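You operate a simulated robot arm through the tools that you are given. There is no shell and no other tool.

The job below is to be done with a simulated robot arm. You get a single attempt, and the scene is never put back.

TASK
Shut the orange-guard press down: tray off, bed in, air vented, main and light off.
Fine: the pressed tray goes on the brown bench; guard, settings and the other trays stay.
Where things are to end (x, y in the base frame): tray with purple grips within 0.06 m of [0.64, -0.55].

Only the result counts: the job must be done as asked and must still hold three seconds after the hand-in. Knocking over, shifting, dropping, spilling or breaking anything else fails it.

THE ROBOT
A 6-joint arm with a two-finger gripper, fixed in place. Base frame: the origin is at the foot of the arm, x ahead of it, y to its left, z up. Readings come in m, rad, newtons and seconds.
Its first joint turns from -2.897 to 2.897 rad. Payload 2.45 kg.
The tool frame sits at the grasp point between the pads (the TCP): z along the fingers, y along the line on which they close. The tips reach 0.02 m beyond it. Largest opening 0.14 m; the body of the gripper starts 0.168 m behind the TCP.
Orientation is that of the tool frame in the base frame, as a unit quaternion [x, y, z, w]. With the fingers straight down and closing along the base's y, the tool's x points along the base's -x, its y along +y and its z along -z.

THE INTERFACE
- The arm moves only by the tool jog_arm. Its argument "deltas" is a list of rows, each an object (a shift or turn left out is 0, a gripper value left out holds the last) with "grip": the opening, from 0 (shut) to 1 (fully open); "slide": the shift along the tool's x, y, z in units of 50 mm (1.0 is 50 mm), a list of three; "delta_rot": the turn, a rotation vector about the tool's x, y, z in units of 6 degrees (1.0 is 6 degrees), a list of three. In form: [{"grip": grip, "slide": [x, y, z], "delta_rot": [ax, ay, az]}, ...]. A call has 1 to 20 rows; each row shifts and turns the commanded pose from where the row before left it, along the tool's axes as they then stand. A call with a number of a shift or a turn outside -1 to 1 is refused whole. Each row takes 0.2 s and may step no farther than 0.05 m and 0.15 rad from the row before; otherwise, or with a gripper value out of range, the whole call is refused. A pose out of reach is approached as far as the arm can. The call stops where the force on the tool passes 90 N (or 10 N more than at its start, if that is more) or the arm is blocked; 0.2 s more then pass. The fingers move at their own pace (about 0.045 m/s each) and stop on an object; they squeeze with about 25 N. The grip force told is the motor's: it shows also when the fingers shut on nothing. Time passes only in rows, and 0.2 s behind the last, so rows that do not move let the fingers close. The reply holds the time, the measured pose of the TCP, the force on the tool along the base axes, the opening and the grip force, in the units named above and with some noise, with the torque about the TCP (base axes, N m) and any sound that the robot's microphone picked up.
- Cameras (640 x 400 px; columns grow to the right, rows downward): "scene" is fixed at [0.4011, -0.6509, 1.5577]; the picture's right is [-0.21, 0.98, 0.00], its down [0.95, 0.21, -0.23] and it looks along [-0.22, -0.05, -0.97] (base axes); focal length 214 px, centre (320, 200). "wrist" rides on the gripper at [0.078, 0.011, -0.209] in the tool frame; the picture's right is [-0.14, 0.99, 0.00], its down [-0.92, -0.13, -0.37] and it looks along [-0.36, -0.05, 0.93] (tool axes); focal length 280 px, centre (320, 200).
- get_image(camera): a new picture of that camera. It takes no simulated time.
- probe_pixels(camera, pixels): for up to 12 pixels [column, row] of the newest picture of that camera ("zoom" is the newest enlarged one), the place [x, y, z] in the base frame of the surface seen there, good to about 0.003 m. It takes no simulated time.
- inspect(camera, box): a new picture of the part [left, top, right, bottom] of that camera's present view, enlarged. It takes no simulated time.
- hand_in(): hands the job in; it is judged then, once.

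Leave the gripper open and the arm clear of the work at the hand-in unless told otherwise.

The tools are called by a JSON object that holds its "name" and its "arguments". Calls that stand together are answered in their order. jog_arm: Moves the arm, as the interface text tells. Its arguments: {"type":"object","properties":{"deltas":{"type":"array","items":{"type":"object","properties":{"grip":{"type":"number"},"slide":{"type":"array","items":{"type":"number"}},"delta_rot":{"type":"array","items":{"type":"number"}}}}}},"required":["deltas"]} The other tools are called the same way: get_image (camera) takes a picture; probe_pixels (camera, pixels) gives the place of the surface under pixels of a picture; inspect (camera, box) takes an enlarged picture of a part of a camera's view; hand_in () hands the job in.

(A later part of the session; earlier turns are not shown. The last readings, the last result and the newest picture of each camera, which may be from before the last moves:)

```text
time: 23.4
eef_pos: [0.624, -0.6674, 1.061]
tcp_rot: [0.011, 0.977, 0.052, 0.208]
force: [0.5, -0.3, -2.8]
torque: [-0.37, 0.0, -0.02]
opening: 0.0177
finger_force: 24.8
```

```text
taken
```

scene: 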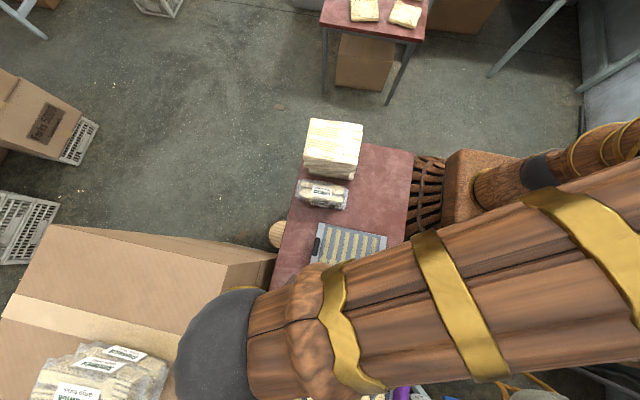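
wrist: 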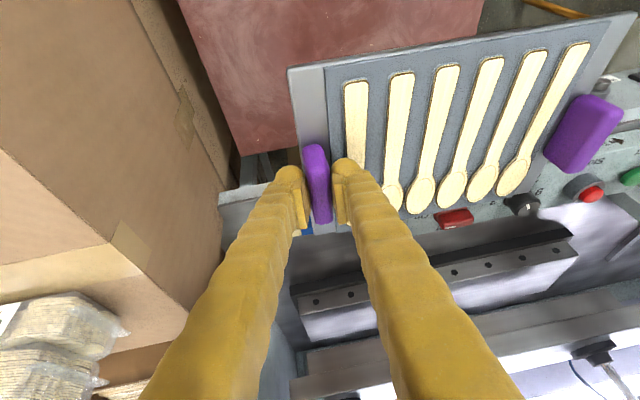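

The tray hovers over the bench end. I measure the bench edge, the cardboard box and the press front near here before lowering.

{"name": "probe_pixels", "arguments": {"camera": "wrist", "pixels": [[240, 150], [200, 60], [215, 130], [100, 150], [210, 200], [120, 240], [160, 250], [250, 195], [300, 80], [600, 60], [330, 90], [560, 60]]}}

{"name": "probe_pixels", "arguments": {"camera": "wrist", "pixels": [[580, 130], [310, 225], [630, 20], [290, 70], [315, 150], [323, 215], [60, 310], [100, 390], [240, 165], [270, 140], [455, 218], [225, 210]]}}

{"name": "probe_pixels", "arguments": {"camera": "scene", "pixels": [[230, 340], [220, 260], [270, 260], [150, 240], [200, 370], [250, 300], [160, 290], [290, 300], [320, 350], [255, 230], [100, 300], [120, 360]]}}

```text
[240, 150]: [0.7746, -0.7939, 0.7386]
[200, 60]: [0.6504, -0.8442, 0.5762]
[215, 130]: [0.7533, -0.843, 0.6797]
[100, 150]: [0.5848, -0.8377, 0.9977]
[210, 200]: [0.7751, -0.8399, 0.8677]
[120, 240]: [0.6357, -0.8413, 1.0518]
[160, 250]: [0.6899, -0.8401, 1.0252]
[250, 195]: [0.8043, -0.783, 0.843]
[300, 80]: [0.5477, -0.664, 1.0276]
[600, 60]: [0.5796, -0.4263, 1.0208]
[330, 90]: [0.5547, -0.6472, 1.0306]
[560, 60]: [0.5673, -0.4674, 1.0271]
```

```text
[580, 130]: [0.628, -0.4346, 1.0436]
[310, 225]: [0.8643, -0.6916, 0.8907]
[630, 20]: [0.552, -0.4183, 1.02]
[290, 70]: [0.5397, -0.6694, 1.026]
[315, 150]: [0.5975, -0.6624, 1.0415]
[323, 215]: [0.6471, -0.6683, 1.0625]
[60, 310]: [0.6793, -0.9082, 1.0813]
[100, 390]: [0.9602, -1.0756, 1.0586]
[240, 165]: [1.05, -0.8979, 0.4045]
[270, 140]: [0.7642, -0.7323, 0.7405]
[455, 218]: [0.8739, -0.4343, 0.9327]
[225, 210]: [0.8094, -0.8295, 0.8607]
```

```text
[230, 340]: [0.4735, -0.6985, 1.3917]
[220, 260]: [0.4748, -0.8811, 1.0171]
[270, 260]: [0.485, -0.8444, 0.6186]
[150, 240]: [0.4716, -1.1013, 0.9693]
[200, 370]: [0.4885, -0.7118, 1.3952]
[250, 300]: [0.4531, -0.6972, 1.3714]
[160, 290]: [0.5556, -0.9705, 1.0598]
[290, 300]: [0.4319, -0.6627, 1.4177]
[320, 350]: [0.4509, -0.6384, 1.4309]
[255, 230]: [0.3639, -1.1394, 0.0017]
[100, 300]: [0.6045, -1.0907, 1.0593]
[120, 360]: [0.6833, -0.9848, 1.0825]
```

The box face is at y=−0.84 and reaches z≈1.06, close to where the wrist would come down. To keep clear I yaw the tray −18° about the vertical and shift to about TCP (0.602, −0.645), then check.

{"name": "jog_arm", "arguments": {"deltas": [{"delta_rot": [0.202, -0.053, 0.454]}, {"delta_rot": [0.202, -0.053, 0.454]}, {"delta_rot": [0.202, -0.053, 0.454]}, {"delta_rot": [0.202, -0.053, 0.454]}, {"delta_rot": [0.202, -0.053, 0.454]}, {"delta_rot": [0.202, -0.053, 0.454]}, {"slide": [0.259, 0.141, -0.099]}, {"slide": [0.259, 0.141, -0.099]}, {}]}}

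{"name": "get_image", "arguments": {"camera": "wrist"}}

{"name": "get_image", "arguments": {"camera": "scene"}}

```text
time: 25.4
eef_pos: [0.6011, -0.6449, 1.0611]
tcp_rot: [0.164, 0.963, 0.018, 0.213]
force: [0.0, 0.7, -3.5]
torque: [-0.33, 0.19, -0.01]
opening: 0.0177
finger_force: 26.0
```

```text
taken
```

wrist: 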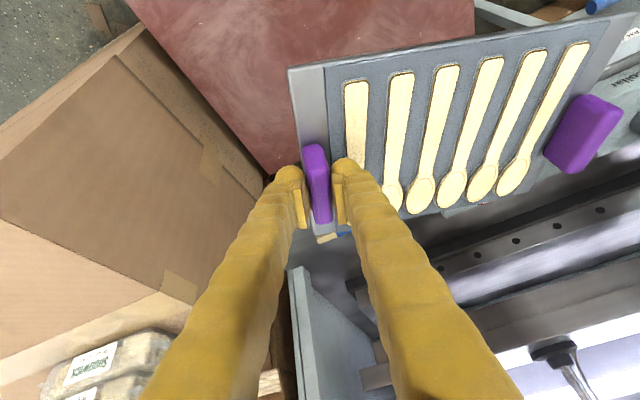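

```text
taken
```

scene: 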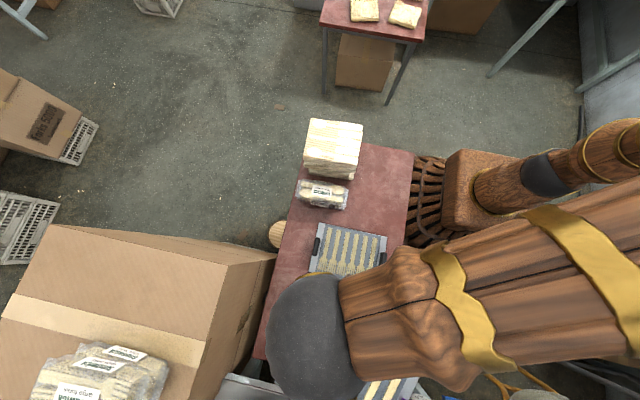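

Now the wrist is well away from the box. I lower 0.20 m straight down in soft steps.

{"name": "jog_arm", "arguments": {"deltas": [{"slide": [0.081, -0.021, 0.182]}, {"slide": [0.162, -0.042, 0.364]}, {"slide": [0.243, -0.064, 0.546]}, {"slide": [0.243, -0.064, 0.546]}, {"slide": [0.243, -0.064, 0.546]}, {"slide": [0.243, -0.064, 0.546]}, {"slide": [0.243, -0.064, 0.546]}, {"slide": [0.162, -0.042, 0.364]}, {}]}}

{"name": "get_image", "arguments": {"camera": "wrist"}}

{"name": "get_image", "arguments": {"camera": "scene"}}

{"name": "probe_pixels", "arguments": {"camera": "wrist", "pixels": [[300, 80], [330, 90], [560, 60], [600, 60], [290, 72], [632, 15], [580, 130], [270, 60], [450, 20], [250, 120], [400, 215], [520, 195]]}}

```text
time: 27.4
eef_pos: [0.6021, -0.6475, 0.8616]
tcp_rot: [0.164, 0.963, 0.019, 0.214]
force: [0.0, -0.1, -3.0]
torque: [-0.31, 0.15, -0.03]
opening: 0.0176
finger_force: 25.2
```

```text
taken
```

wrist: 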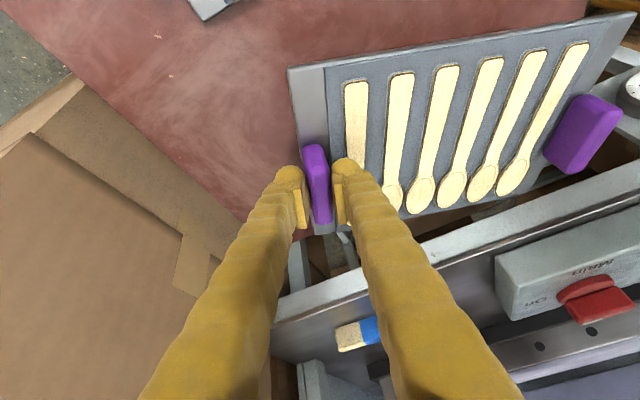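

```text
taken
```

scene: 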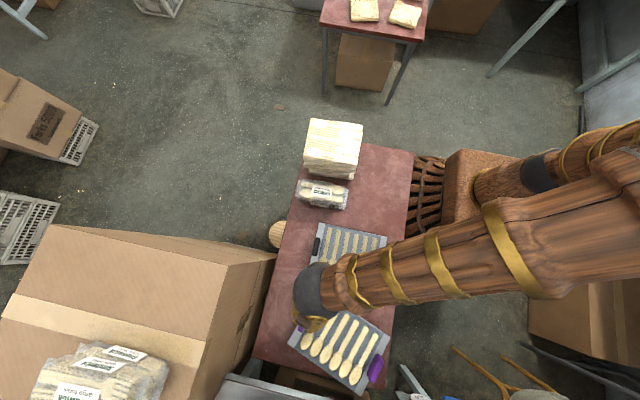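

```text
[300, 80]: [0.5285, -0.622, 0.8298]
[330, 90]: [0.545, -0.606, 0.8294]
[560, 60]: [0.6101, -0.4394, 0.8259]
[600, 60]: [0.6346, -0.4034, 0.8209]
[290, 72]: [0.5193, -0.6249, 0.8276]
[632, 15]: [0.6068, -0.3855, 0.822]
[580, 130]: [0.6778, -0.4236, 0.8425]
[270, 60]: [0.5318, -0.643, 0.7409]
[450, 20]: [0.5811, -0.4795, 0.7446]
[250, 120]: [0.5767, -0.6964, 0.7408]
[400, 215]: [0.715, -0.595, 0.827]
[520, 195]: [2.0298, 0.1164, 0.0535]
```

The tray sits about 0.07 m above the bench, centre near (0.640, −0.538), its far corner close to the bench end at x 0.775. I shift 12 mm back and lower 0.058 m.

{"name": "jog_arm", "arguments": {"deltas": [{"slide": [0.179, -0.149, -0.098]}, {"slide": [0.081, -0.021, 0.182]}, {"slide": [0.122, -0.032, 0.273]}, {"slide": [0.122, -0.032, 0.273]}, {"slide": [0.081, -0.021, 0.182]}, {"slide": [0.065, -0.017, 0.145]}, {}]}}

{"name": "get_image", "arguments": {"camera": "wrist"}}

{"name": "probe_pixels", "arguments": {"camera": "wrist", "pixels": [[300, 80], [330, 90], [560, 60], [600, 60], [290, 72], [632, 15], [580, 130], [270, 60], [450, 20], [250, 120], [400, 215], [520, 195]]}}

```text
time: 29.0
eef_pos: [0.5879, -0.6503, 0.8049]
tcp_rot: [0.163, 0.963, 0.019, 0.213]
force: [0.2, 0.1, -3.5]
torque: [-0.33, 0.11, 0.01]
opening: 0.0179
finger_force: 25.4
```

```text
taken
```

wrist: 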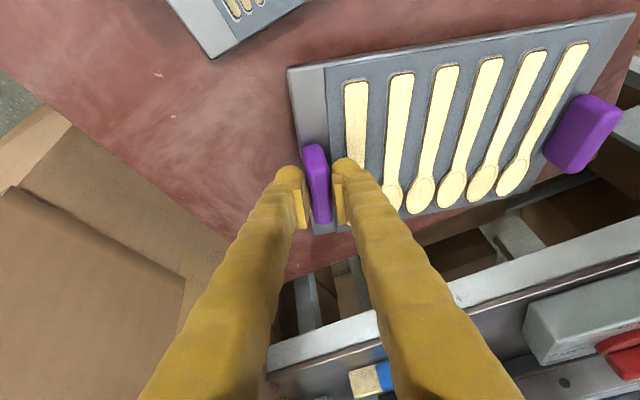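

```text
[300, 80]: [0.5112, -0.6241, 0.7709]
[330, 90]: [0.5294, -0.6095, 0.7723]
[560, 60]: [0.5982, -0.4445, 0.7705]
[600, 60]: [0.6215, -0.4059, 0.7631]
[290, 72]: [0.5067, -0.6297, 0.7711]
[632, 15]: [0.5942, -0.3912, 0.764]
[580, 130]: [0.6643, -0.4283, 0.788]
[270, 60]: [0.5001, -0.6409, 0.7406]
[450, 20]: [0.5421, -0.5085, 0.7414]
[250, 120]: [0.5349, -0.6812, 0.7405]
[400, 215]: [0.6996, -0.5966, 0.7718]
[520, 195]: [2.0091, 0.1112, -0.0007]
```

About 13–16 mm remain to the bench. I lower 10 mm, then go in 2 mm steps watching the force.

{"name": "jog_arm", "arguments": {"deltas": [{"slide": [0.041, -0.011, 0.091]}, {"slide": [0.041, -0.011, 0.091]}, {"slide": [0.016, -0.004, 0.036]}, {}]}}

```text
time: 30.0
eef_pos: [0.5865, -0.6505, 0.7918]
tcp_rot: [0.164, 0.963, 0.018, 0.214]
force: [-0.5, 0.3, -3.2]
torque: [-0.32, 0.13, 0.02]
opening: 0.0177
finger_force: 24.6
```

The load is still the full 3.2 N, no contact yet. I go on in small steps.

{"name": "jog_arm", "arguments": {"deltas": [{"slide": [0.016, -0.004, 0.036]}, {"slide": [0.016, -0.004, 0.036]}, {}]}}

{"name": "get_image", "arguments": {"camera": "wrist"}}

{"name": "probe_pixels", "arguments": {"camera": "wrist", "pixels": [[300, 80], [330, 90], [560, 60], [600, 60], [290, 72], [632, 15]]}}

```text
time: 30.8
eef_pos: [0.5879, -0.6506, 0.788]
tcp_rot: [0.163, 0.963, 0.019, 0.214]
force: [0.5, 0.0, -3.3]
torque: [-0.28, 0.09, 0.01]
opening: 0.0176
finger_force: 24.9
```

```text
taken
```

wrist: 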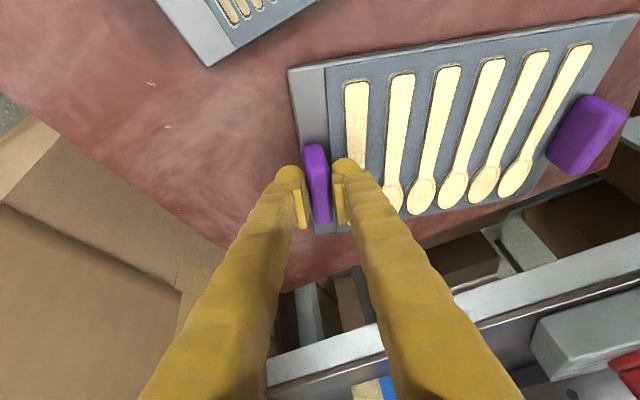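

```text
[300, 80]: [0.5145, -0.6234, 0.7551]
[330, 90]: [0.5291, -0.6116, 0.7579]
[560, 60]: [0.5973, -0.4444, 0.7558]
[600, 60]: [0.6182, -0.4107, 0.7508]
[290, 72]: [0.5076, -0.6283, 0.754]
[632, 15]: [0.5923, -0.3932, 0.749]
```

The far end is just reaching the bench. I lower 4 mm more and read.

{"name": "jog_arm", "arguments": {"deltas": [{"slide": [0.016, -0.004, 0.036]}, {"slide": [0.016, -0.004, 0.036]}, {}]}}

{"name": "probe_pixels", "arguments": {"camera": "wrist", "pixels": [[300, 80], [330, 90], [560, 60], [600, 60], [290, 72], [632, 15]]}}

```text
time: 31.6
eef_pos: [0.5886, -0.6505, 0.7837]
tcp_rot: [0.162, 0.963, 0.018, 0.213]
force: [-0.8, 0.8, 3.2]
torque: [-0.44, -0.46, 0.02]
opening: 0.0174
finger_force: 25.2
```

```text
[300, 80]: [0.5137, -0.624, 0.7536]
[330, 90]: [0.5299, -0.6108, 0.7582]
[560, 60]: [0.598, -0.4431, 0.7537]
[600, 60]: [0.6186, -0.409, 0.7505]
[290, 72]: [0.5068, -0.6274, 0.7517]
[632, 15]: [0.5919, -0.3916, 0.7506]
```

The tray is down (tool now pushes 3.2 N). I relieve by 1 mm and open the fingers to about 0.05 m.

{"name": "jog_arm", "arguments": {"deltas": [{"slide": [-0.008, 0.002, -0.018]}, {}, {"grip": 0.36}, {}, {}, {}]}}

{"name": "get_image", "arguments": {"camera": "wrist"}}

```text
time: 33.0
eef_pos: [0.5875, -0.6501, 0.784]
tcp_rot: [0.163, 0.963, 0.019, 0.213]
force: [0.1, -0.1, 0.7]
torque: [0.0, 0.01, -0.02]
opening: 0.0504
finger_force: 0.1
```

```text
taken
```

wrist: 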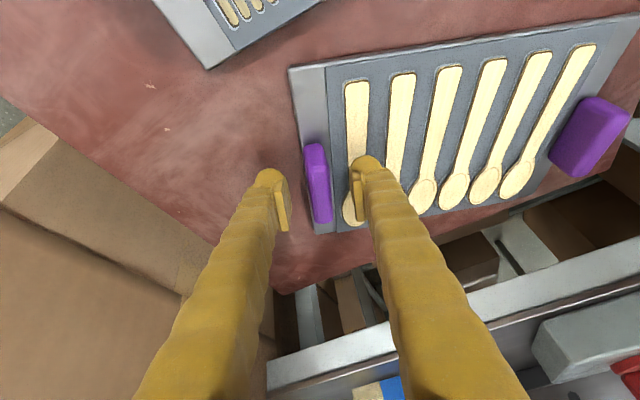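

Released; the grip at (318,182) stands free between the fingers. I rise straight up 0.30 m.

{"name": "jog_arm", "arguments": {"deltas": [{"slide": [-0.081, 0.021, -0.182]}, {"slide": [-0.162, 0.042, -0.364]}, {"slide": [-0.243, 0.064, -0.546]}, {"slide": [-0.324, 0.085, -0.727]}, {"slide": [-0.324, 0.085, -0.727]}, {"slide": [-0.324, 0.085, -0.727]}, {"slide": [-0.324, 0.085, -0.727]}, {"slide": [-0.324, 0.085, -0.727]}, {"slide": [-0.243, 0.064, -0.546]}]}}

{"name": "get_image", "arguments": {"camera": "wrist"}}

{"name": "get_image", "arguments": {"camera": "scene"}}

```text
time: 35.0
eef_pos: [0.5913, -0.6491, 1.0763]
tcp_rot: [0.164, 0.963, 0.018, 0.213]
force: [-0.1, 0.0, 0.5]
torque: [0.02, 0.01, -0.02]
opening: 0.0502
finger_force: 0.2
```

```text
taken
```

wrist: 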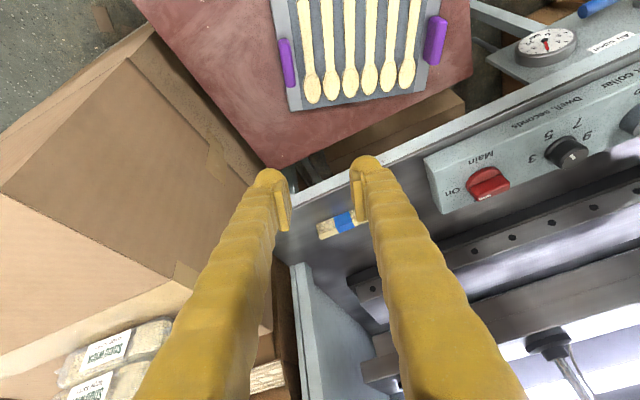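

```text
taken
```

scene: 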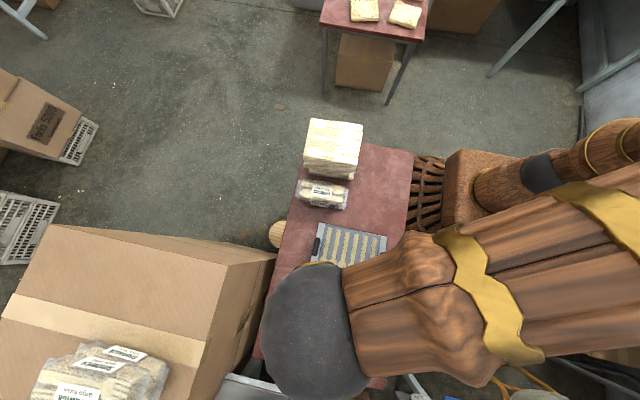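

The tray lies flat on the bench. I check its place by measuring the two purple grips, and look at the main knob closely.

{"name": "probe_pixels", "arguments": {"camera": "wrist", "pixels": [[287, 62], [436, 40], [292, 105], [412, 88], [488, 183], [476, 188], [500, 178], [490, 172], [440, 210], [430, 165], [570, 150], [600, 90]]}}

{"name": "inspect", "arguments": {"camera": "wrist", "box": [420, 100, 640, 240]}}

```text
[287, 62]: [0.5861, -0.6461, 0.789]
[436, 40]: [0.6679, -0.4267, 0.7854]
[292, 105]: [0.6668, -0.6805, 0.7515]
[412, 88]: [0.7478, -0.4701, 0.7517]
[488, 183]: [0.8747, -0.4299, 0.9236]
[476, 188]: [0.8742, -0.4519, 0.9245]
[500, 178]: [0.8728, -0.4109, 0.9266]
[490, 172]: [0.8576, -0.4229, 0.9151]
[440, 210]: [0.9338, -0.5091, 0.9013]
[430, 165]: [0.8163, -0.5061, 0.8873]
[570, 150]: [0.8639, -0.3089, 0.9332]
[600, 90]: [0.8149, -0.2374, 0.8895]
```

```text
2.86 times, centred on (530, 170) of wrist
```

zoom: 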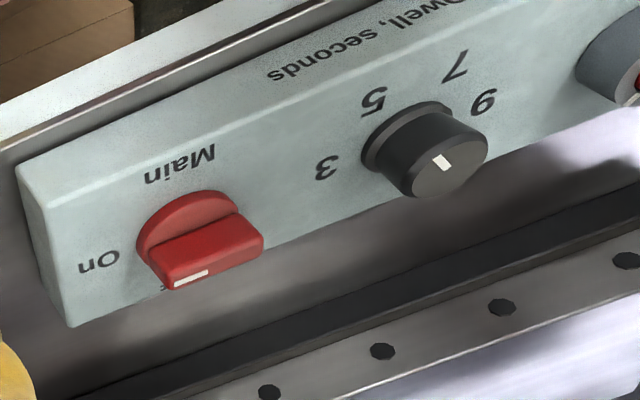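

The tray centre is at about (0.628, −0.536), within 0.02 m of the target. Next is the bed. I turn the tool back to straight (undo yaw and roll), close the fingers and travel +y toward the bed handle at safe height.

{"name": "jog_arm", "arguments": {"deltas": [{"grip": 0, "delta_rot": [-0.405, 0.106, -0.909]}, {"delta_rot": [-0.405, 0.106, -0.909]}, {"delta_rot": [-0.405, 0.106, -0.909]}, {"delta_rot": [0.914, 0, -0.406]}, {"slide": [0, 0.98, 0]}, {"slide": [0, 0.98, 0]}, {"slide": [0, 0.98, 0]}, {"slide": [0, 0.98, 0]}, {"slide": [0, 0.98, 0]}, {"slide": [0, 0.98, 0]}, {"slide": [0, 0.98, 0]}, {"slide": [0, 0.98, 0]}, {"slide": [0, 0.98, 0]}, {"slide": [0, 0.98, 0]}, {"slide": [0, 0.98, 0]}, {"slide": [0, 0.98, 0]}, {"slide": [0, 0.98, 0]}, {"slide": [0, 0.98, 0]}, {"slide": [0, 0.98, 0]}]}}

{"name": "get_image", "arguments": {"camera": "wrist"}}

{"name": "get_image", "arguments": {"camera": "scene"}}

```text
time: 39.0
eef_pos: [0.5851, 0.0863, 1.074]
tcp_rot: [0.0, 0.978, 0.0, 0.208]
force: [0.0, 0.0, -0.4]
torque: [0.0, 0.01, 0.0]
opening: 0.0001
finger_force: 24.6
```

```text
taken
```

wrist: 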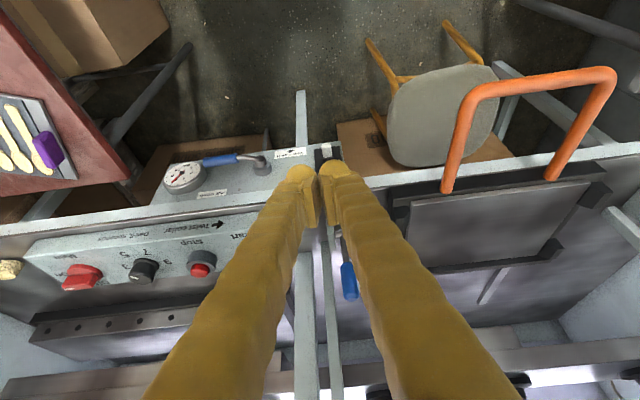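

```text
taken
```

scene: 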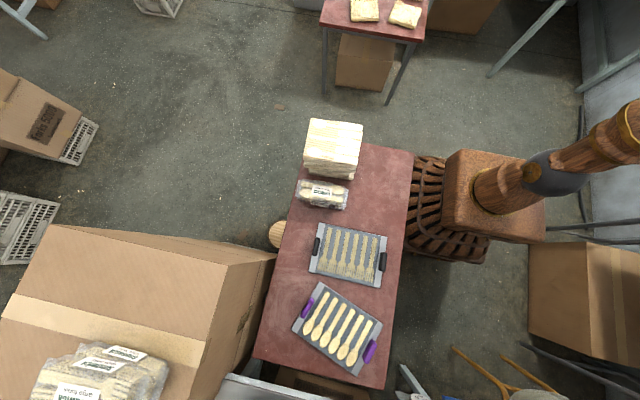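

The tray sits well on the bench in the scene view. Now I measure the orange handle loop, stool and the bed.

{"name": "probe_pixels", "arguments": {"camera": "wrist", "pixels": [[482, 88], [510, 83], [540, 79], [570, 76], [600, 78], [465, 130], [590, 120], [448, 180], [440, 100], [490, 230], [450, 180], [555, 170]]}}

{"name": "inspect", "arguments": {"camera": "wrist", "box": [360, 40, 640, 300]}}

```text
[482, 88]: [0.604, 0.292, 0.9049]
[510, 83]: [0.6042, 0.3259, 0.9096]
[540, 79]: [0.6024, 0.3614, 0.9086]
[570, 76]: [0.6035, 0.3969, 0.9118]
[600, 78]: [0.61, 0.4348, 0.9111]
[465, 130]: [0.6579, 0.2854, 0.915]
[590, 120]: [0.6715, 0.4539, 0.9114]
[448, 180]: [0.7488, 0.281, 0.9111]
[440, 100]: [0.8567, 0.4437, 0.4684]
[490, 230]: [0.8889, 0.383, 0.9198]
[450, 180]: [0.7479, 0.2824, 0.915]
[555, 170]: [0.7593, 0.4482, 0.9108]
```

```text
1.54 times, centred on (500, 170) of wrist
```

zoom: 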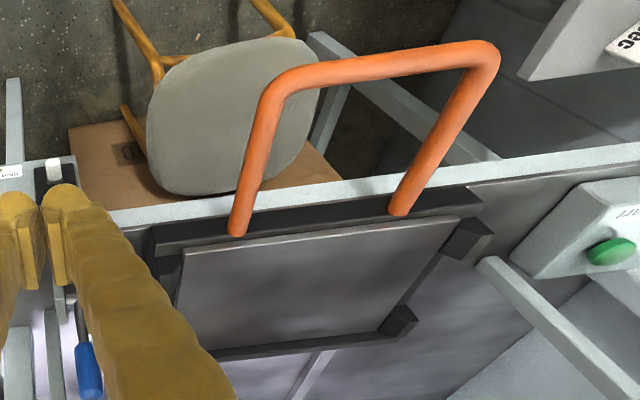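

The crossbar is at x≈0.604, z centre ≈0.90, y 0.29–0.45; the stool below is only at z 0.47. I tilt the tool to 60° so the closed fingertips point forward, move to y 0.367 and come down behind the bar.

{"name": "jog_arm", "arguments": {"deltas": [{"delta_rot": [0, -1, 0]}, {"delta_rot": [0, -1, 0]}, {"delta_rot": [0, -1, 0]}, {"delta_rot": [0, -1, 0]}, {"delta_rot": [0, -1, 0]}, {"delta_rot": [0, -1, 0]}, {"slide": [0, 0.937, 0]}, {"slide": [0, 0.937, 0]}, {"slide": [0, 0.937, 0]}, {"slide": [0, 0.937, 0]}, {"slide": [0, 0.937, 0]}, {"slide": [0, 0.937, 0]}, {}]}}

{"name": "get_image", "arguments": {"camera": "wrist"}}

```text
time: 42.0
eef_pos: [0.6111, 0.3639, 1.1185]
tcp_rot: [0.009, 0.872, 0.005, 0.489]
force: [2.1, 1.6, -4.2]
torque: [-0.21, -0.49, -0.35]
opening: 0.0001
finger_force: 25.2
out of reach, approached as far as the arm can: row 5, 6
stopped in row 13: the arm was blocked; the commanded pose is now the measured one
```

```text
taken
```

wrist: 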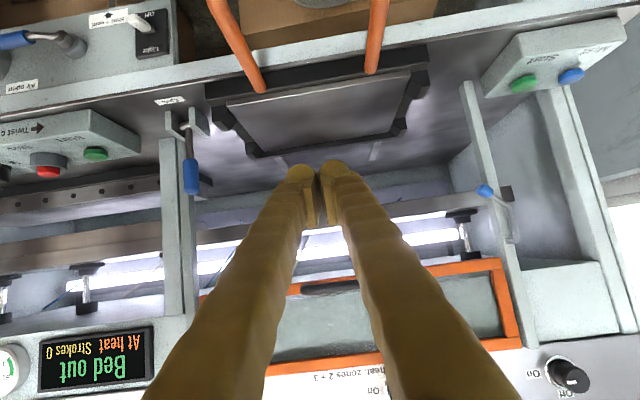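

That tilt is beyond the arm's reach so near the base (it stopped near 58°). I rotate back to a small tilt of about 12° in place instead; I will push the bar with the closed fingers nearly upright.

{"name": "jog_arm", "arguments": {"deltas": [{"delta_rot": [0, 0.9, 0]}, {"delta_rot": [0, 1, 0]}, {"delta_rot": [0, 1, 0]}, {"delta_rot": [0, 1, 0]}, {"delta_rot": [0, 1, 0]}, {"delta_rot": [0, 1, 0]}, {"delta_rot": [0, 1, 0]}, {"delta_rot": [0, 0.9, 0]}, {}]}}

{"name": "get_image", "arguments": {"camera": "wrist"}}

{"name": "get_image", "arguments": {"camera": "scene"}}

```text
time: 44.0
eef_pos: [0.6084, 0.3616, 1.1218]
tcp_rot: [0.007, 0.995, 0.011, 0.103]
force: [-0.2, 0.0, 0.8]
torque: [-0.01, -0.01, -0.02]
opening: 0.0
finger_force: 25.4
```

```text
taken
```

wrist: 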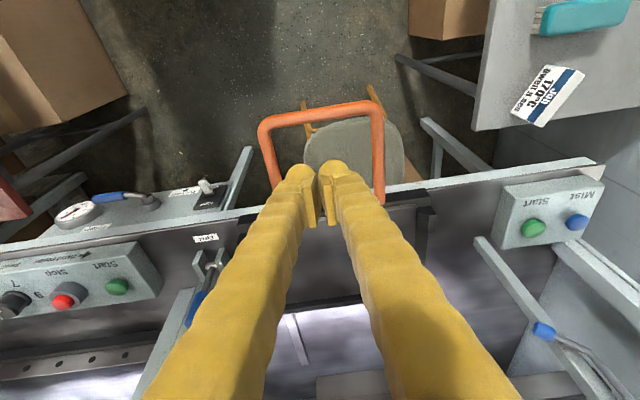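

```text
taken
```

scene: 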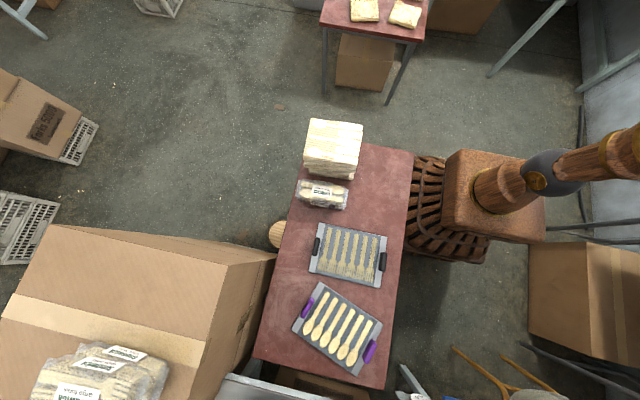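

The tool is back at 12° tilt above the handle. I go back behind the crossbar (x 0.545) and then down to z≈0.905.

{"name": "jog_arm", "arguments": {"deltas": [{"slide": [0.636, 0.05, -0.134]}, {"slide": [0.636, 0.05, -0.134]}, {"slide": [0.165, 0, 0.783]}, {"slide": [0.165, 0, 0.783]}, {"slide": [0.165, 0, 0.783]}, {"slide": [0.165, 0, 0.783]}, {"slide": [0.165, 0, 0.783]}, {"slide": [0.07, 0, 0.333]}, {}]}}

{"name": "get_image", "arguments": {"camera": "wrist"}}

{"name": "get_image", "arguments": {"camera": "scene"}}

```text
time: 46.0
eef_pos: [0.5452, 0.3704, 0.907]
tcp_rot: [0.006, 0.994, 0.01, 0.104]
force: [-0.6, 0.6, -0.8]
torque: [0.01, -0.01, -0.03]
opening: 0.0
finger_force: 25.0
```

```text
taken
```

wrist: 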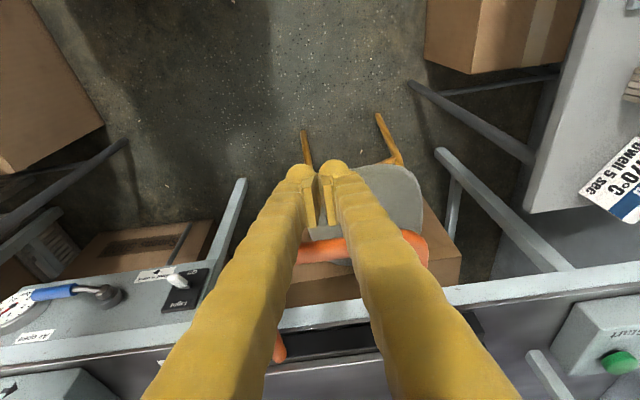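

```text
taken
```

scene: 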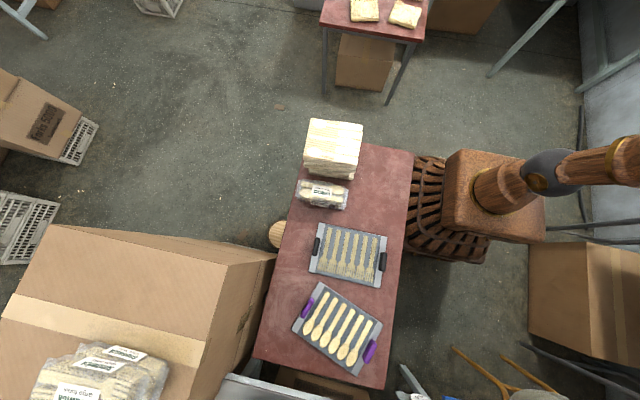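

The closed fingers stand behind the bar with no contact. I push forward gently 0.06 m and watch the force.

{"name": "jog_arm", "arguments": {"deltas": [{"slide": [-0.391, 0, 0.082]}, {"slide": [-0.293, 0, 0.062]}, {"slide": [-0.195, 0, 0.041]}, {"slide": [-0.195, 0, 0.041]}, {"slide": [-0.195, 0, 0.041]}, {}]}}

{"name": "get_image", "arguments": {"camera": "wrist"}}

```text
time: 47.4
eef_pos: [0.609, 0.3714, 0.9046]
tcp_rot: [0.007, 0.994, 0.012, 0.105]
force: [0.8, -1.3, 0.3]
torque: [0.01, -0.02, 0.03]
opening: 0.0
finger_force: 24.6
```

```text
taken
```

wrist: 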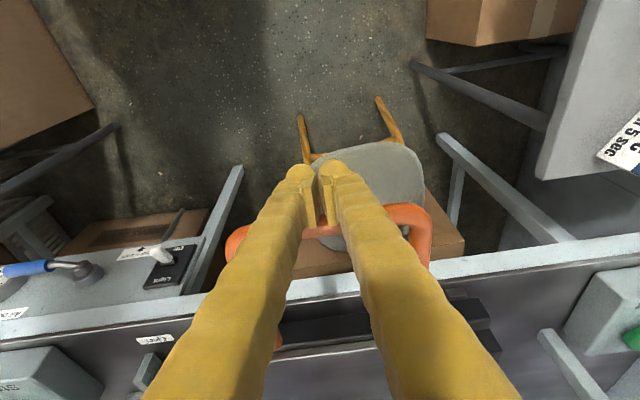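

The force is small. I check if the bar moved by measuring the orange bar now.

{"name": "probe_pixels", "arguments": {"camera": "wrist", "pixels": [[400, 212], [425, 235], [240, 240], [390, 213], [420, 255], [450, 320], [330, 330], [330, 232], [480, 300], [280, 335]]}}

{"name": "inspect", "arguments": {"camera": "wrist", "box": [200, 140, 500, 370]}}

```text
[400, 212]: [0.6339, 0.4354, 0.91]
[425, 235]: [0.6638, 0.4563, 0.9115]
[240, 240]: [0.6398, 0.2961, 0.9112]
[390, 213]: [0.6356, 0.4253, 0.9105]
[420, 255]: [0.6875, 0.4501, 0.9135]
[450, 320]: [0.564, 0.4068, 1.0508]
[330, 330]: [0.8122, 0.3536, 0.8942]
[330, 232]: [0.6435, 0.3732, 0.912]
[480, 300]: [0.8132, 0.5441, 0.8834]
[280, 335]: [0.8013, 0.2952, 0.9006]
```

```text
1.74 times, centred on (350, 255) of wrist
```

zoom: 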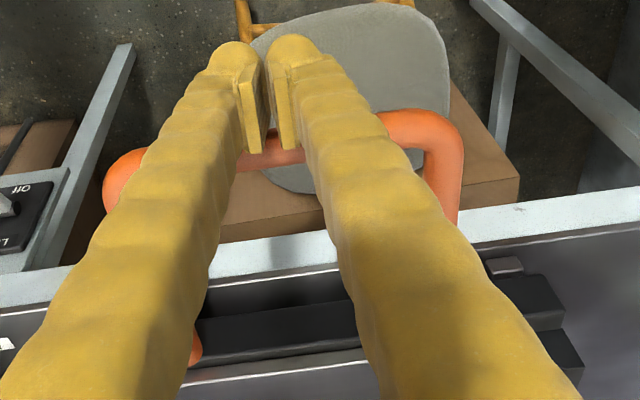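

The bar and bed moved in by about 33 mm with little force. I continue pushing 0.14 m.

{"name": "jog_arm", "arguments": {"deltas": [{"slide": [-0.293, 0, 0.062]}, {"slide": [-0.391, 0, 0.082]}, {"slide": [-0.391, 0, 0.082]}, {"slide": [-0.391, 0, 0.082]}, {"slide": [-0.391, 0, 0.082]}, {"slide": [-0.391, 0, 0.082]}, {"slide": [-0.391, 0, 0.082]}, {}]}}

{"name": "get_image", "arguments": {"camera": "wrist"}}

```text
time: 49.2
eef_pos: [0.7474, 0.37, 0.9073]
tcp_rot: [0.008, 0.995, 0.011, 0.104]
force: [-0.5, 0.2, -1.0]
torque: [-0.02, -0.04, -0.02]
opening: 0.0001
finger_force: 25.0
```

```text
taken
```

wrist: 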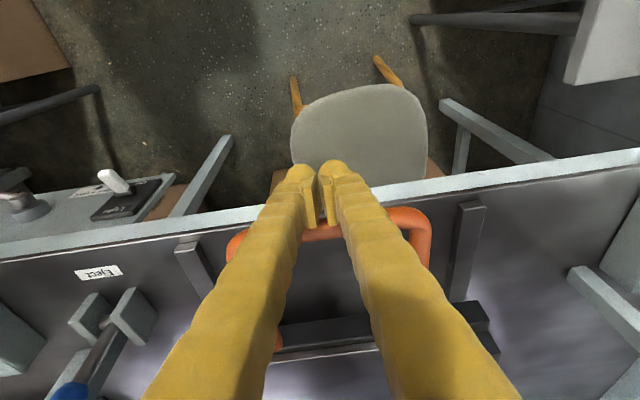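

The bed slides freely (bar now around x 0.775). To stay clear of the raised guard I tilt the tool to 24° and push on.

{"name": "jog_arm", "arguments": {"deltas": [{"delta_rot": [0, -1, 0]}, {"delta_rot": [0, -1, 0]}, {"slide": [-0.274, 0, 0.122]}, {"slide": [-0.365, 0, 0.163]}, {"slide": [-0.274, 0, 0.122]}, {}]}}

{"name": "get_image", "arguments": {"camera": "wrist"}}

```text
time: 50.6
eef_pos: [0.7938, 0.3696, 0.9046]
tcp_rot: [0.008, 0.978, 0.01, 0.207]
force: [-1.0, 0.3, 0.0]
torque: [-0.02, 0.01, 0.0]
opening: 0.0002
finger_force: 25.5
```

```text
taken
```

wrist: 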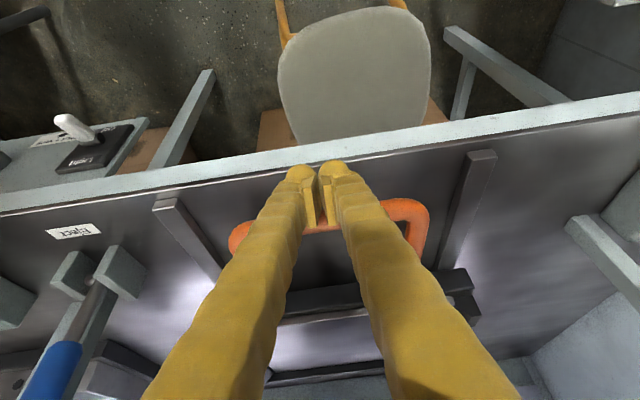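

Still free. I go on with 10 mm rows to feel the end stop.

{"name": "jog_arm", "arguments": {"deltas": [{"slide": [-0.183, 0, 0.082]}, {"slide": [-0.183, 0, 0.082]}, {"slide": [-0.183, 0, 0.082]}, {}]}}

{"name": "get_image", "arguments": {"camera": "wrist"}}

{"name": "probe_pixels", "arguments": {"camera": "wrist", "pixels": [[410, 215], [330, 230], [240, 240], [420, 290], [470, 285], [320, 300], [320, 360], [380, 350]]}}

```text
time: 51.6
eef_pos: [0.8235, 0.37, 0.907]
tcp_rot: [0.007, 0.978, 0.01, 0.206]
force: [-0.2, -0.3, 1.1]
torque: [0.0, -0.01, 0.01]
opening: 0.0
finger_force: 24.8
```

```text
taken
```

wrist: 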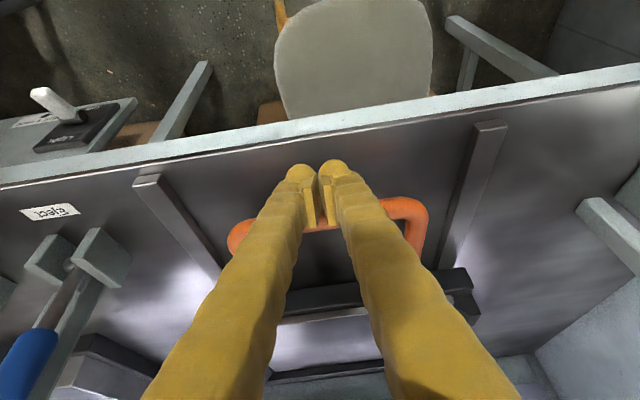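

```text
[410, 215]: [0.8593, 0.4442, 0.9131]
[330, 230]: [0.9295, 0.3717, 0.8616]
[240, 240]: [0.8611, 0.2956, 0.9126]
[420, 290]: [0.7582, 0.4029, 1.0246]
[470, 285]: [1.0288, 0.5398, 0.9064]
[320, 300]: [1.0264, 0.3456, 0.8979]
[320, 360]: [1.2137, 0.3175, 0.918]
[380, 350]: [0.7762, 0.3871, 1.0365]
```

The bar is at x 0.859, bed moved 0.256 m so far and no stop yet. I continue in 10 mm rows.

{"name": "jog_arm", "arguments": {"deltas": [{"slide": [-0.183, 0, 0.082]}, {"slide": [-0.183, 0, 0.082]}, {"slide": [-0.183, 0, 0.082]}, {}]}}

{"name": "get_image", "arguments": {"camera": "wrist"}}

```text
time: 52.6
eef_pos: [0.8533, 0.3702, 0.9066]
tcp_rot: [0.007, 0.978, 0.01, 0.208]
force: [1.2, -0.3, -0.2]
torque: [-0.02, 0.0, 0.0]
opening: 0.0001
finger_force: 25.3
```

```text
taken
```

wrist: 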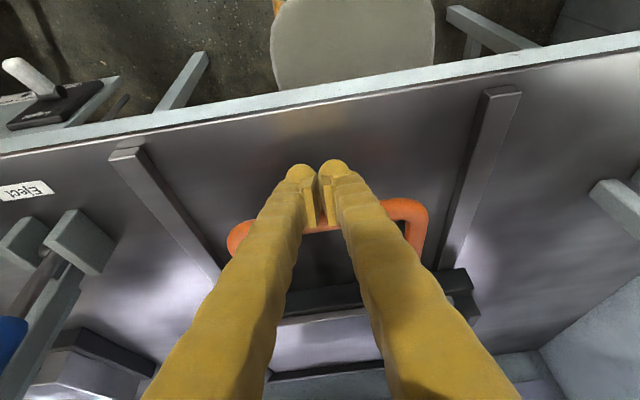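

Still no stop. I push another 30 mm.

{"name": "jog_arm", "arguments": {"deltas": [{"slide": [-0.183, 0, 0.082]}, {"slide": [-0.183, 0, 0.082]}, {"slide": [-0.183, 0, 0.082]}, {}]}}

{"name": "get_image", "arguments": {"camera": "wrist"}}

{"name": "probe_pixels", "arguments": {"camera": "wrist", "pixels": [[410, 215], [240, 240], [470, 285], [320, 300], [320, 340], [300, 370]]}}

```text
time: 53.6
eef_pos: [0.8839, 0.3691, 0.9038]
tcp_rot: [0.007, 0.978, 0.009, 0.208]
force: [0.3, -0.4, 0.7]
torque: [0.04, -0.01, 0.0]
opening: 0.0
finger_force: 24.6
```

```text
taken
```

wrist: 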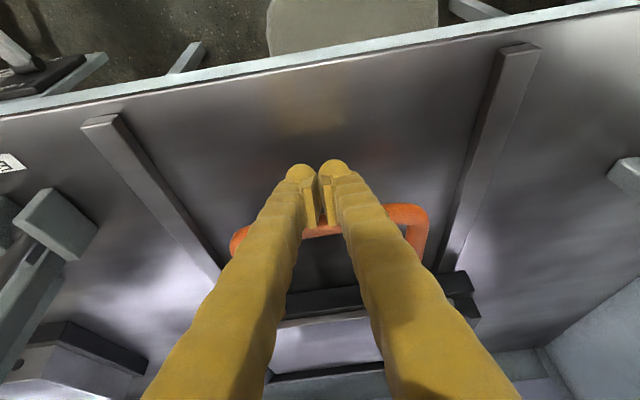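

```text
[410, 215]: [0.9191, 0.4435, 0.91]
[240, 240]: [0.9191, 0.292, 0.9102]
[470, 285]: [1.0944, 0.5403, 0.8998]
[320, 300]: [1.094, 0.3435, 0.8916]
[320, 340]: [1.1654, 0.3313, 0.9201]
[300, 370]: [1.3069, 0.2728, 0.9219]
```

The bed has moved 0.315 m and still slides freely (bed front edge x≈1.09). I push on 30 mm more.

{"name": "jog_arm", "arguments": {"deltas": [{"slide": [-0.183, 0, 0.082]}, {"slide": [-0.183, 0, 0.082]}, {"slide": [-0.183, 0, 0.082]}, {}]}}

{"name": "get_image", "arguments": {"camera": "wrist"}}

{"name": "probe_pixels", "arguments": {"camera": "wrist", "pixels": [[410, 215], [240, 240], [470, 285], [320, 300], [320, 340], [300, 370]]}}

```text
time: 54.2
eef_pos: [0.8962, 0.3696, 0.903]
tcp_rot: [0.006, 0.979, 0.008, 0.202]
force: [-10.0, 0.2, -1.6]
torque: [-0.1, 0.13, 0.08]
opening: 0.0001
finger_force: 29.0
stopped in row 3: the force on the tool passed its limit at 116 N (the readings are from after the stop); the commanded pose is now the measured one
```

```text
taken
```

wrist: 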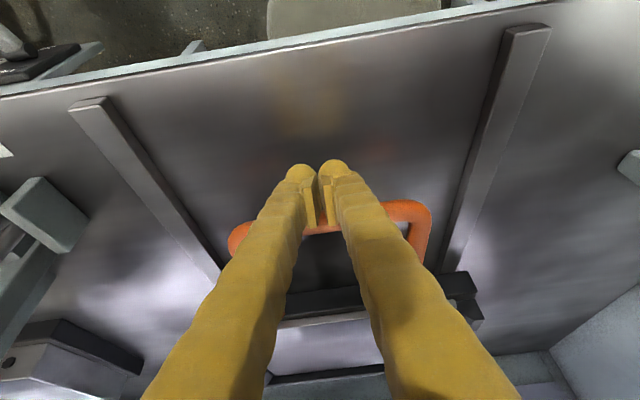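

```text
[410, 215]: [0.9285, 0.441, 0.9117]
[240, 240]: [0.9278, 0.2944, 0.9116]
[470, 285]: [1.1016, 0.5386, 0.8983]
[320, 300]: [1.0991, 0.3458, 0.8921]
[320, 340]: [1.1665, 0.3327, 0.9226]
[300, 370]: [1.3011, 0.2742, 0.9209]
```

A stop was hit with the bar at x 0.928 (bed travel ≈0.325 m). I back off 0.1 m slowly and then look whether the bed stays and the display says "Bed in".

{"name": "jog_arm", "arguments": {"deltas": [{"slide": [0.183, 0, -0.082]}, {"slide": [0.365, 0, -0.163]}, {"slide": [0.548, 0, -0.2445]}, {"slide": [0.548, 0, -0.2445]}, {"slide": [0.548, 0, -0.2445]}, {"slide": [0.548, 0, -0.2445]}, {"slide": [0.548, 0, -0.2445]}, {"slide": [0.1, 0, -0.8]}, {"slide": [0.1, 0, -0.8]}, {"slide": [0.1, 0, -0.8]}, {"slide": [0.1, 0, -0.8]}, {"delta_rot": [0, -1, 0]}, {"delta_rot": [0, -1, 0]}, {}]}}

{"name": "get_image", "arguments": {"camera": "wrist"}}

```text
time: 57.2
eef_pos: [0.636, 0.3694, 1.0446]
tcp_rot: [0.008, 0.952, 0.007, 0.304]
force: [0.1, -0.1, -0.1]
torque: [0.01, 0.04, -0.03]
opening: 0.0
finger_force: 29.8
```

```text
taken
```

wrist: 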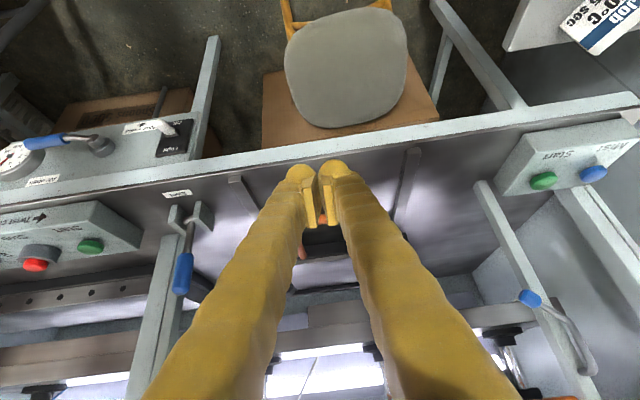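

The bed is in under the platen. I rise and move sideways to read the display.

{"name": "jog_arm", "arguments": {"deltas": [{"slide": [-0.4, -0.3, -0.5]}, {"slide": [-0.4, -0.6, -0.5]}, {"slide": [-0.4, -0.6, -0.5]}, {"slide": [-0.4, -0.6, -0.5]}, {"slide": [-0.4, -0.6, -0.5]}, {"delta_rot": [0, -1, 0]}, {}]}}

{"name": "get_image", "arguments": {"camera": "wrist"}}

```text
time: 58.8
eef_pos: [0.643, 0.2303, 1.1999]
tcp_rot: [0.008, 0.936, 0.007, 0.353]
force: [0.3, 0.6, 0.5]
torque: [0.01, 0.0, 0.0]
opening: 0.0
finger_force: 29.7
```

```text
taken
```

wrist: 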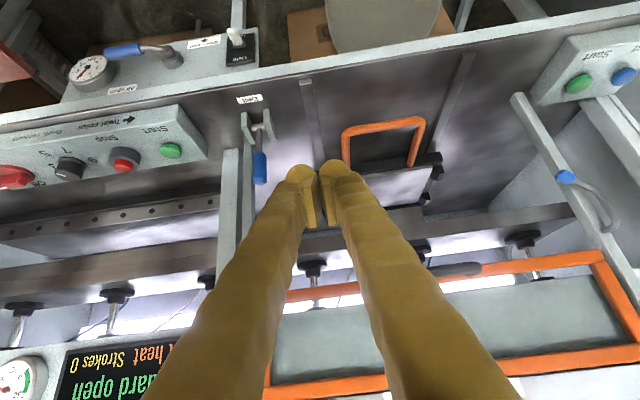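

The display now reads "Guard open" instead of "Bed out", so the bed counts as in. I verify the bed handle's place and look at the panel on the left in detail.

{"name": "probe_pixels", "arguments": {"camera": "wrist", "pixels": [[380, 126], [345, 145], [420, 130], [390, 180], [262, 180], [260, 150], [235, 37], [241, 60], [120, 50], [165, 50], [90, 70], [15, 178]]}}

{"name": "inspect", "arguments": {"camera": "wrist", "box": [40, 10, 300, 190]}}

{"name": "inspect", "arguments": {"camera": "wrist", "box": [0, 310, 200, 400]}}

```text
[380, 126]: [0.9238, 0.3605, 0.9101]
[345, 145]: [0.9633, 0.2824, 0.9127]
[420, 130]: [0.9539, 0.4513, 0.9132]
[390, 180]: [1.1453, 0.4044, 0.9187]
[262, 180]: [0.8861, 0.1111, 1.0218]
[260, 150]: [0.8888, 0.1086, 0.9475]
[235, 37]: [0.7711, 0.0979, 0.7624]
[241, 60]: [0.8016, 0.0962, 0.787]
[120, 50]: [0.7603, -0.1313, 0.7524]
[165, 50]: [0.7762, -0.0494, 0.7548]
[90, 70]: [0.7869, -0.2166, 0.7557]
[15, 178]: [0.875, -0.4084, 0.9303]
```

```text
2.22 times, centred on (170, 100) of wrist
```

zoom: 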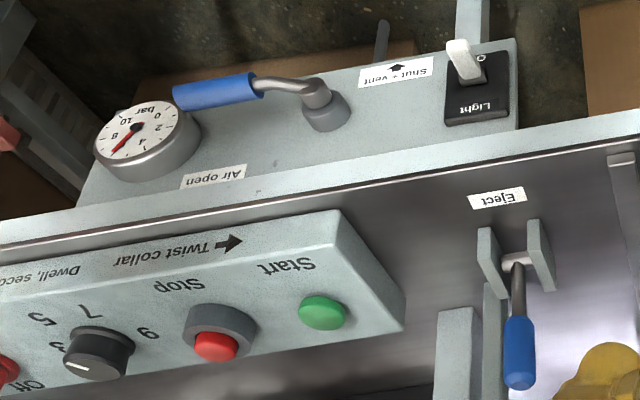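

```text
3.20 times, centred on (100, 355) of wrist
```

zoom: 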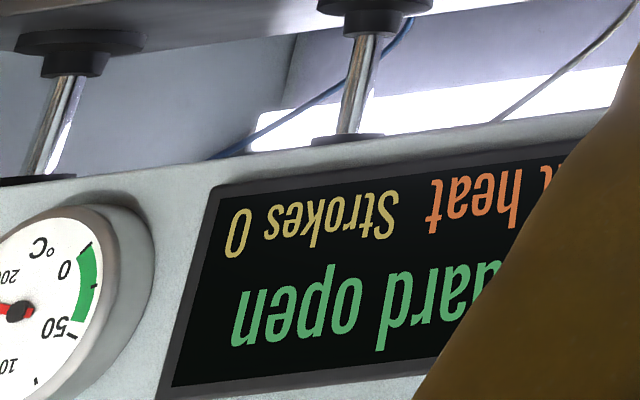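

The bed is home (bar x 0.924). Next the air valve: its blue handle runs from the pivot (0.80, −0.042) along −y and must be turned to point down. I turn the tool nearly vertical and come closer to measure the valve and the toggle.

{"name": "jog_arm", "arguments": {"deltas": [{"delta_rot": [0, 1, 0]}, {"delta_rot": [0, 1, 0]}, {"delta_rot": [0, 1, 0]}, {"delta_rot": [0, 1, 0]}, {"delta_rot": [0, 1, 0]}, {"delta_rot": [0, 1, 0]}, {"slide": [-0.17, -0.6, 0.588]}, {"slide": [-0.17, -0.6, 0.588]}, {"slide": [-0.17, -0.6, 0.588]}, {"slide": [-0.17, -0.6, 0.588]}, {"slide": [-0.17, -0.6, 0.588]}, {"slide": [-0.17, -0.6, 0.588]}, {"slide": [-0.17, -0.6, 0.588]}, {}]}}

{"name": "get_image", "arguments": {"camera": "wrist"}}

```text
time: 61.8
eef_pos: [0.7203, 0.0229, 0.9962]
tcp_rot: [0.005, 0.999, 0.009, 0.048]
force: [-0.4, 0.3, 0.2]
torque: [0.01, 0.01, 0.04]
opening: 0.0
finger_force: 29.4
```

```text
taken
```

wrist: 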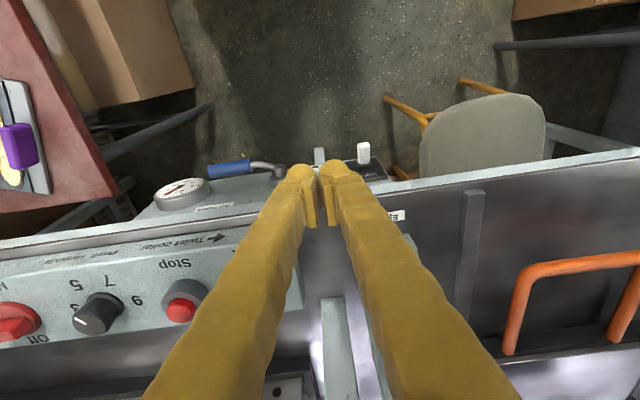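

I see the valve handle at (230,168) and the toggle at (363,152). I enlarge and measure.

{"name": "inspect", "arguments": {"camera": "wrist", "box": [140, 130, 300, 230]}}

{"name": "probe_pixels", "arguments": {"camera": "zoom", "pixels": [[290, 165], [350, 140], [420, 130], [290, 135], [290, 185], [430, 155], [470, 135], [520, 140], [545, 150], [170, 230], [230, 215], [350, 160]]}}

{"name": "inspect", "arguments": {"camera": "wrist", "box": [330, 130, 410, 190]}}

{"name": "probe_pixels", "arguments": {"camera": "zoom", "pixels": [[260, 110], [260, 160], [260, 210], [265, 240], [235, 150], [295, 150], [265, 300], [400, 330], [200, 350], [420, 230]]}}

```text
4.00 times, centred on (220, 180) of wrist
```

zoom: 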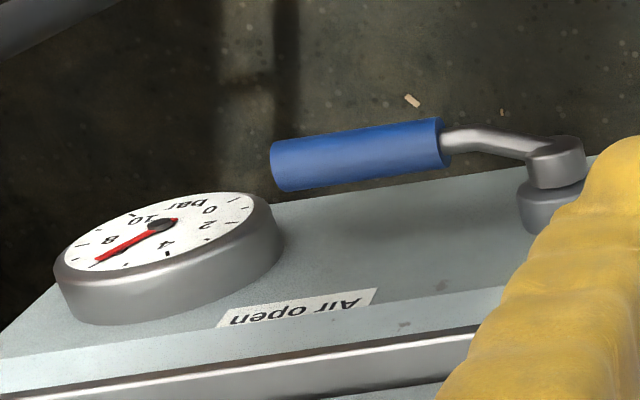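

```text
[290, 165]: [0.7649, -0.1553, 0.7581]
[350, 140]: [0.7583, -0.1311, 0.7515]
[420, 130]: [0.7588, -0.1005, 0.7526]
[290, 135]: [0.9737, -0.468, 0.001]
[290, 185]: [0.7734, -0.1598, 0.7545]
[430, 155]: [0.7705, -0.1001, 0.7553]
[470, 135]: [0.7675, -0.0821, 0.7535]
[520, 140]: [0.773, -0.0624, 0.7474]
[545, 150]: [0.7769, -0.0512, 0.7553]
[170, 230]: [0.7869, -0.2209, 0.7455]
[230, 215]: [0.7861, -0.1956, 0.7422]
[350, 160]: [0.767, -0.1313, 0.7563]
```

```text
6.67 times, centred on (370, 160) of wrist
```

zoom: 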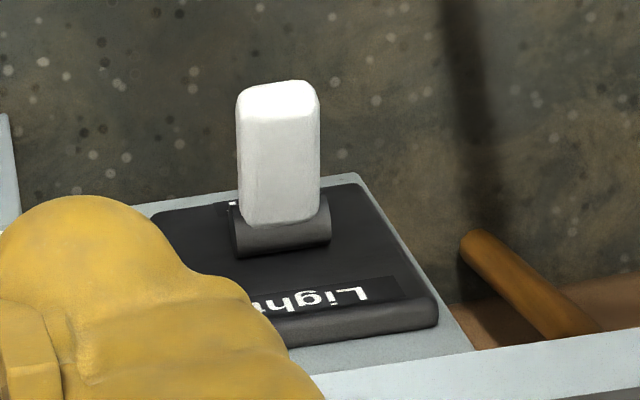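

```text
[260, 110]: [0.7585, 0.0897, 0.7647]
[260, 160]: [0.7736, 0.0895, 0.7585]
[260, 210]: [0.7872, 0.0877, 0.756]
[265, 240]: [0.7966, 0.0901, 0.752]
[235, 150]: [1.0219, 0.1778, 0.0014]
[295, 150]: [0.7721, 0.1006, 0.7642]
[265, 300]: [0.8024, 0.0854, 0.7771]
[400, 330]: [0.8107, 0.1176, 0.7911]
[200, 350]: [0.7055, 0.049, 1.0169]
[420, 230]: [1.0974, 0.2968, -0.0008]
```

The handle's blue grip is centred at x≈0.767, z≈0.746, y −0.163 to −0.095; pivot at y≈−0.045. I move the closed fingers above its outer end at (0.755, −0.151, 0.83).

{"name": "jog_arm", "arguments": {"deltas": [{"slide": [-0.063, -0.58, 0.562]}, {"slide": [-0.063, -0.58, 0.562]}, {"slide": [-0.063, -0.58, 0.562]}, {"slide": [-0.063, -0.58, 0.562]}, {"slide": [-0.063, -0.58, 0.562]}, {"slide": [-0.063, -0.58, 0.562]}, {}]}}

{"name": "get_image", "arguments": {"camera": "wrist"}}

```text
time: 63.4
eef_pos: [0.7504, -0.1463, 0.8311]
tcp_rot: [0.005, 0.999, 0.009, 0.047]
force: [-0.4, 0.4, 0.2]
torque: [0.0, -0.04, 0.01]
opening: 0.0
finger_force: 29.7
```

```text
taken
```

wrist: 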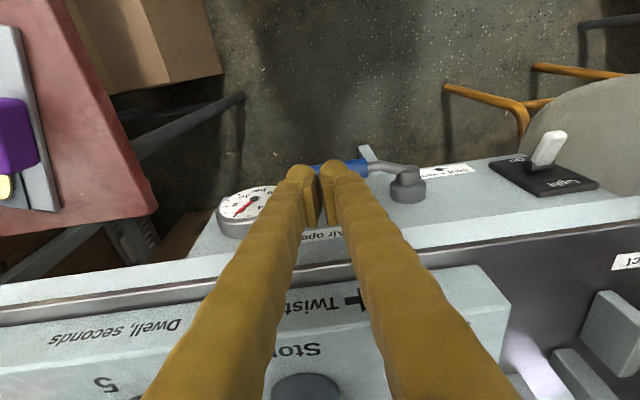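

The fingers are above the handle's end. Before pushing, I read the toggle's labels from here, as they are better visible.

{"name": "inspect", "arguments": {"camera": "wrist", "box": [470, 110, 620, 210]}}

{"name": "inspect", "arguments": {"camera": "wrist", "box": [200, 130, 480, 270]}}

```text
4.00 times, centred on (545, 160) of wrist
```

zoom: 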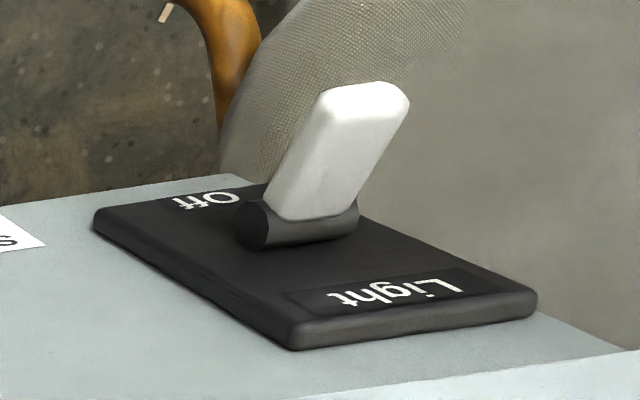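

```text
2.29 times, centred on (340, 200) of wrist
```

zoom: 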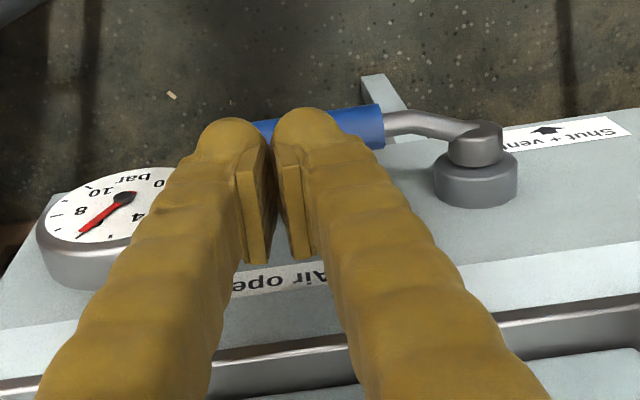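

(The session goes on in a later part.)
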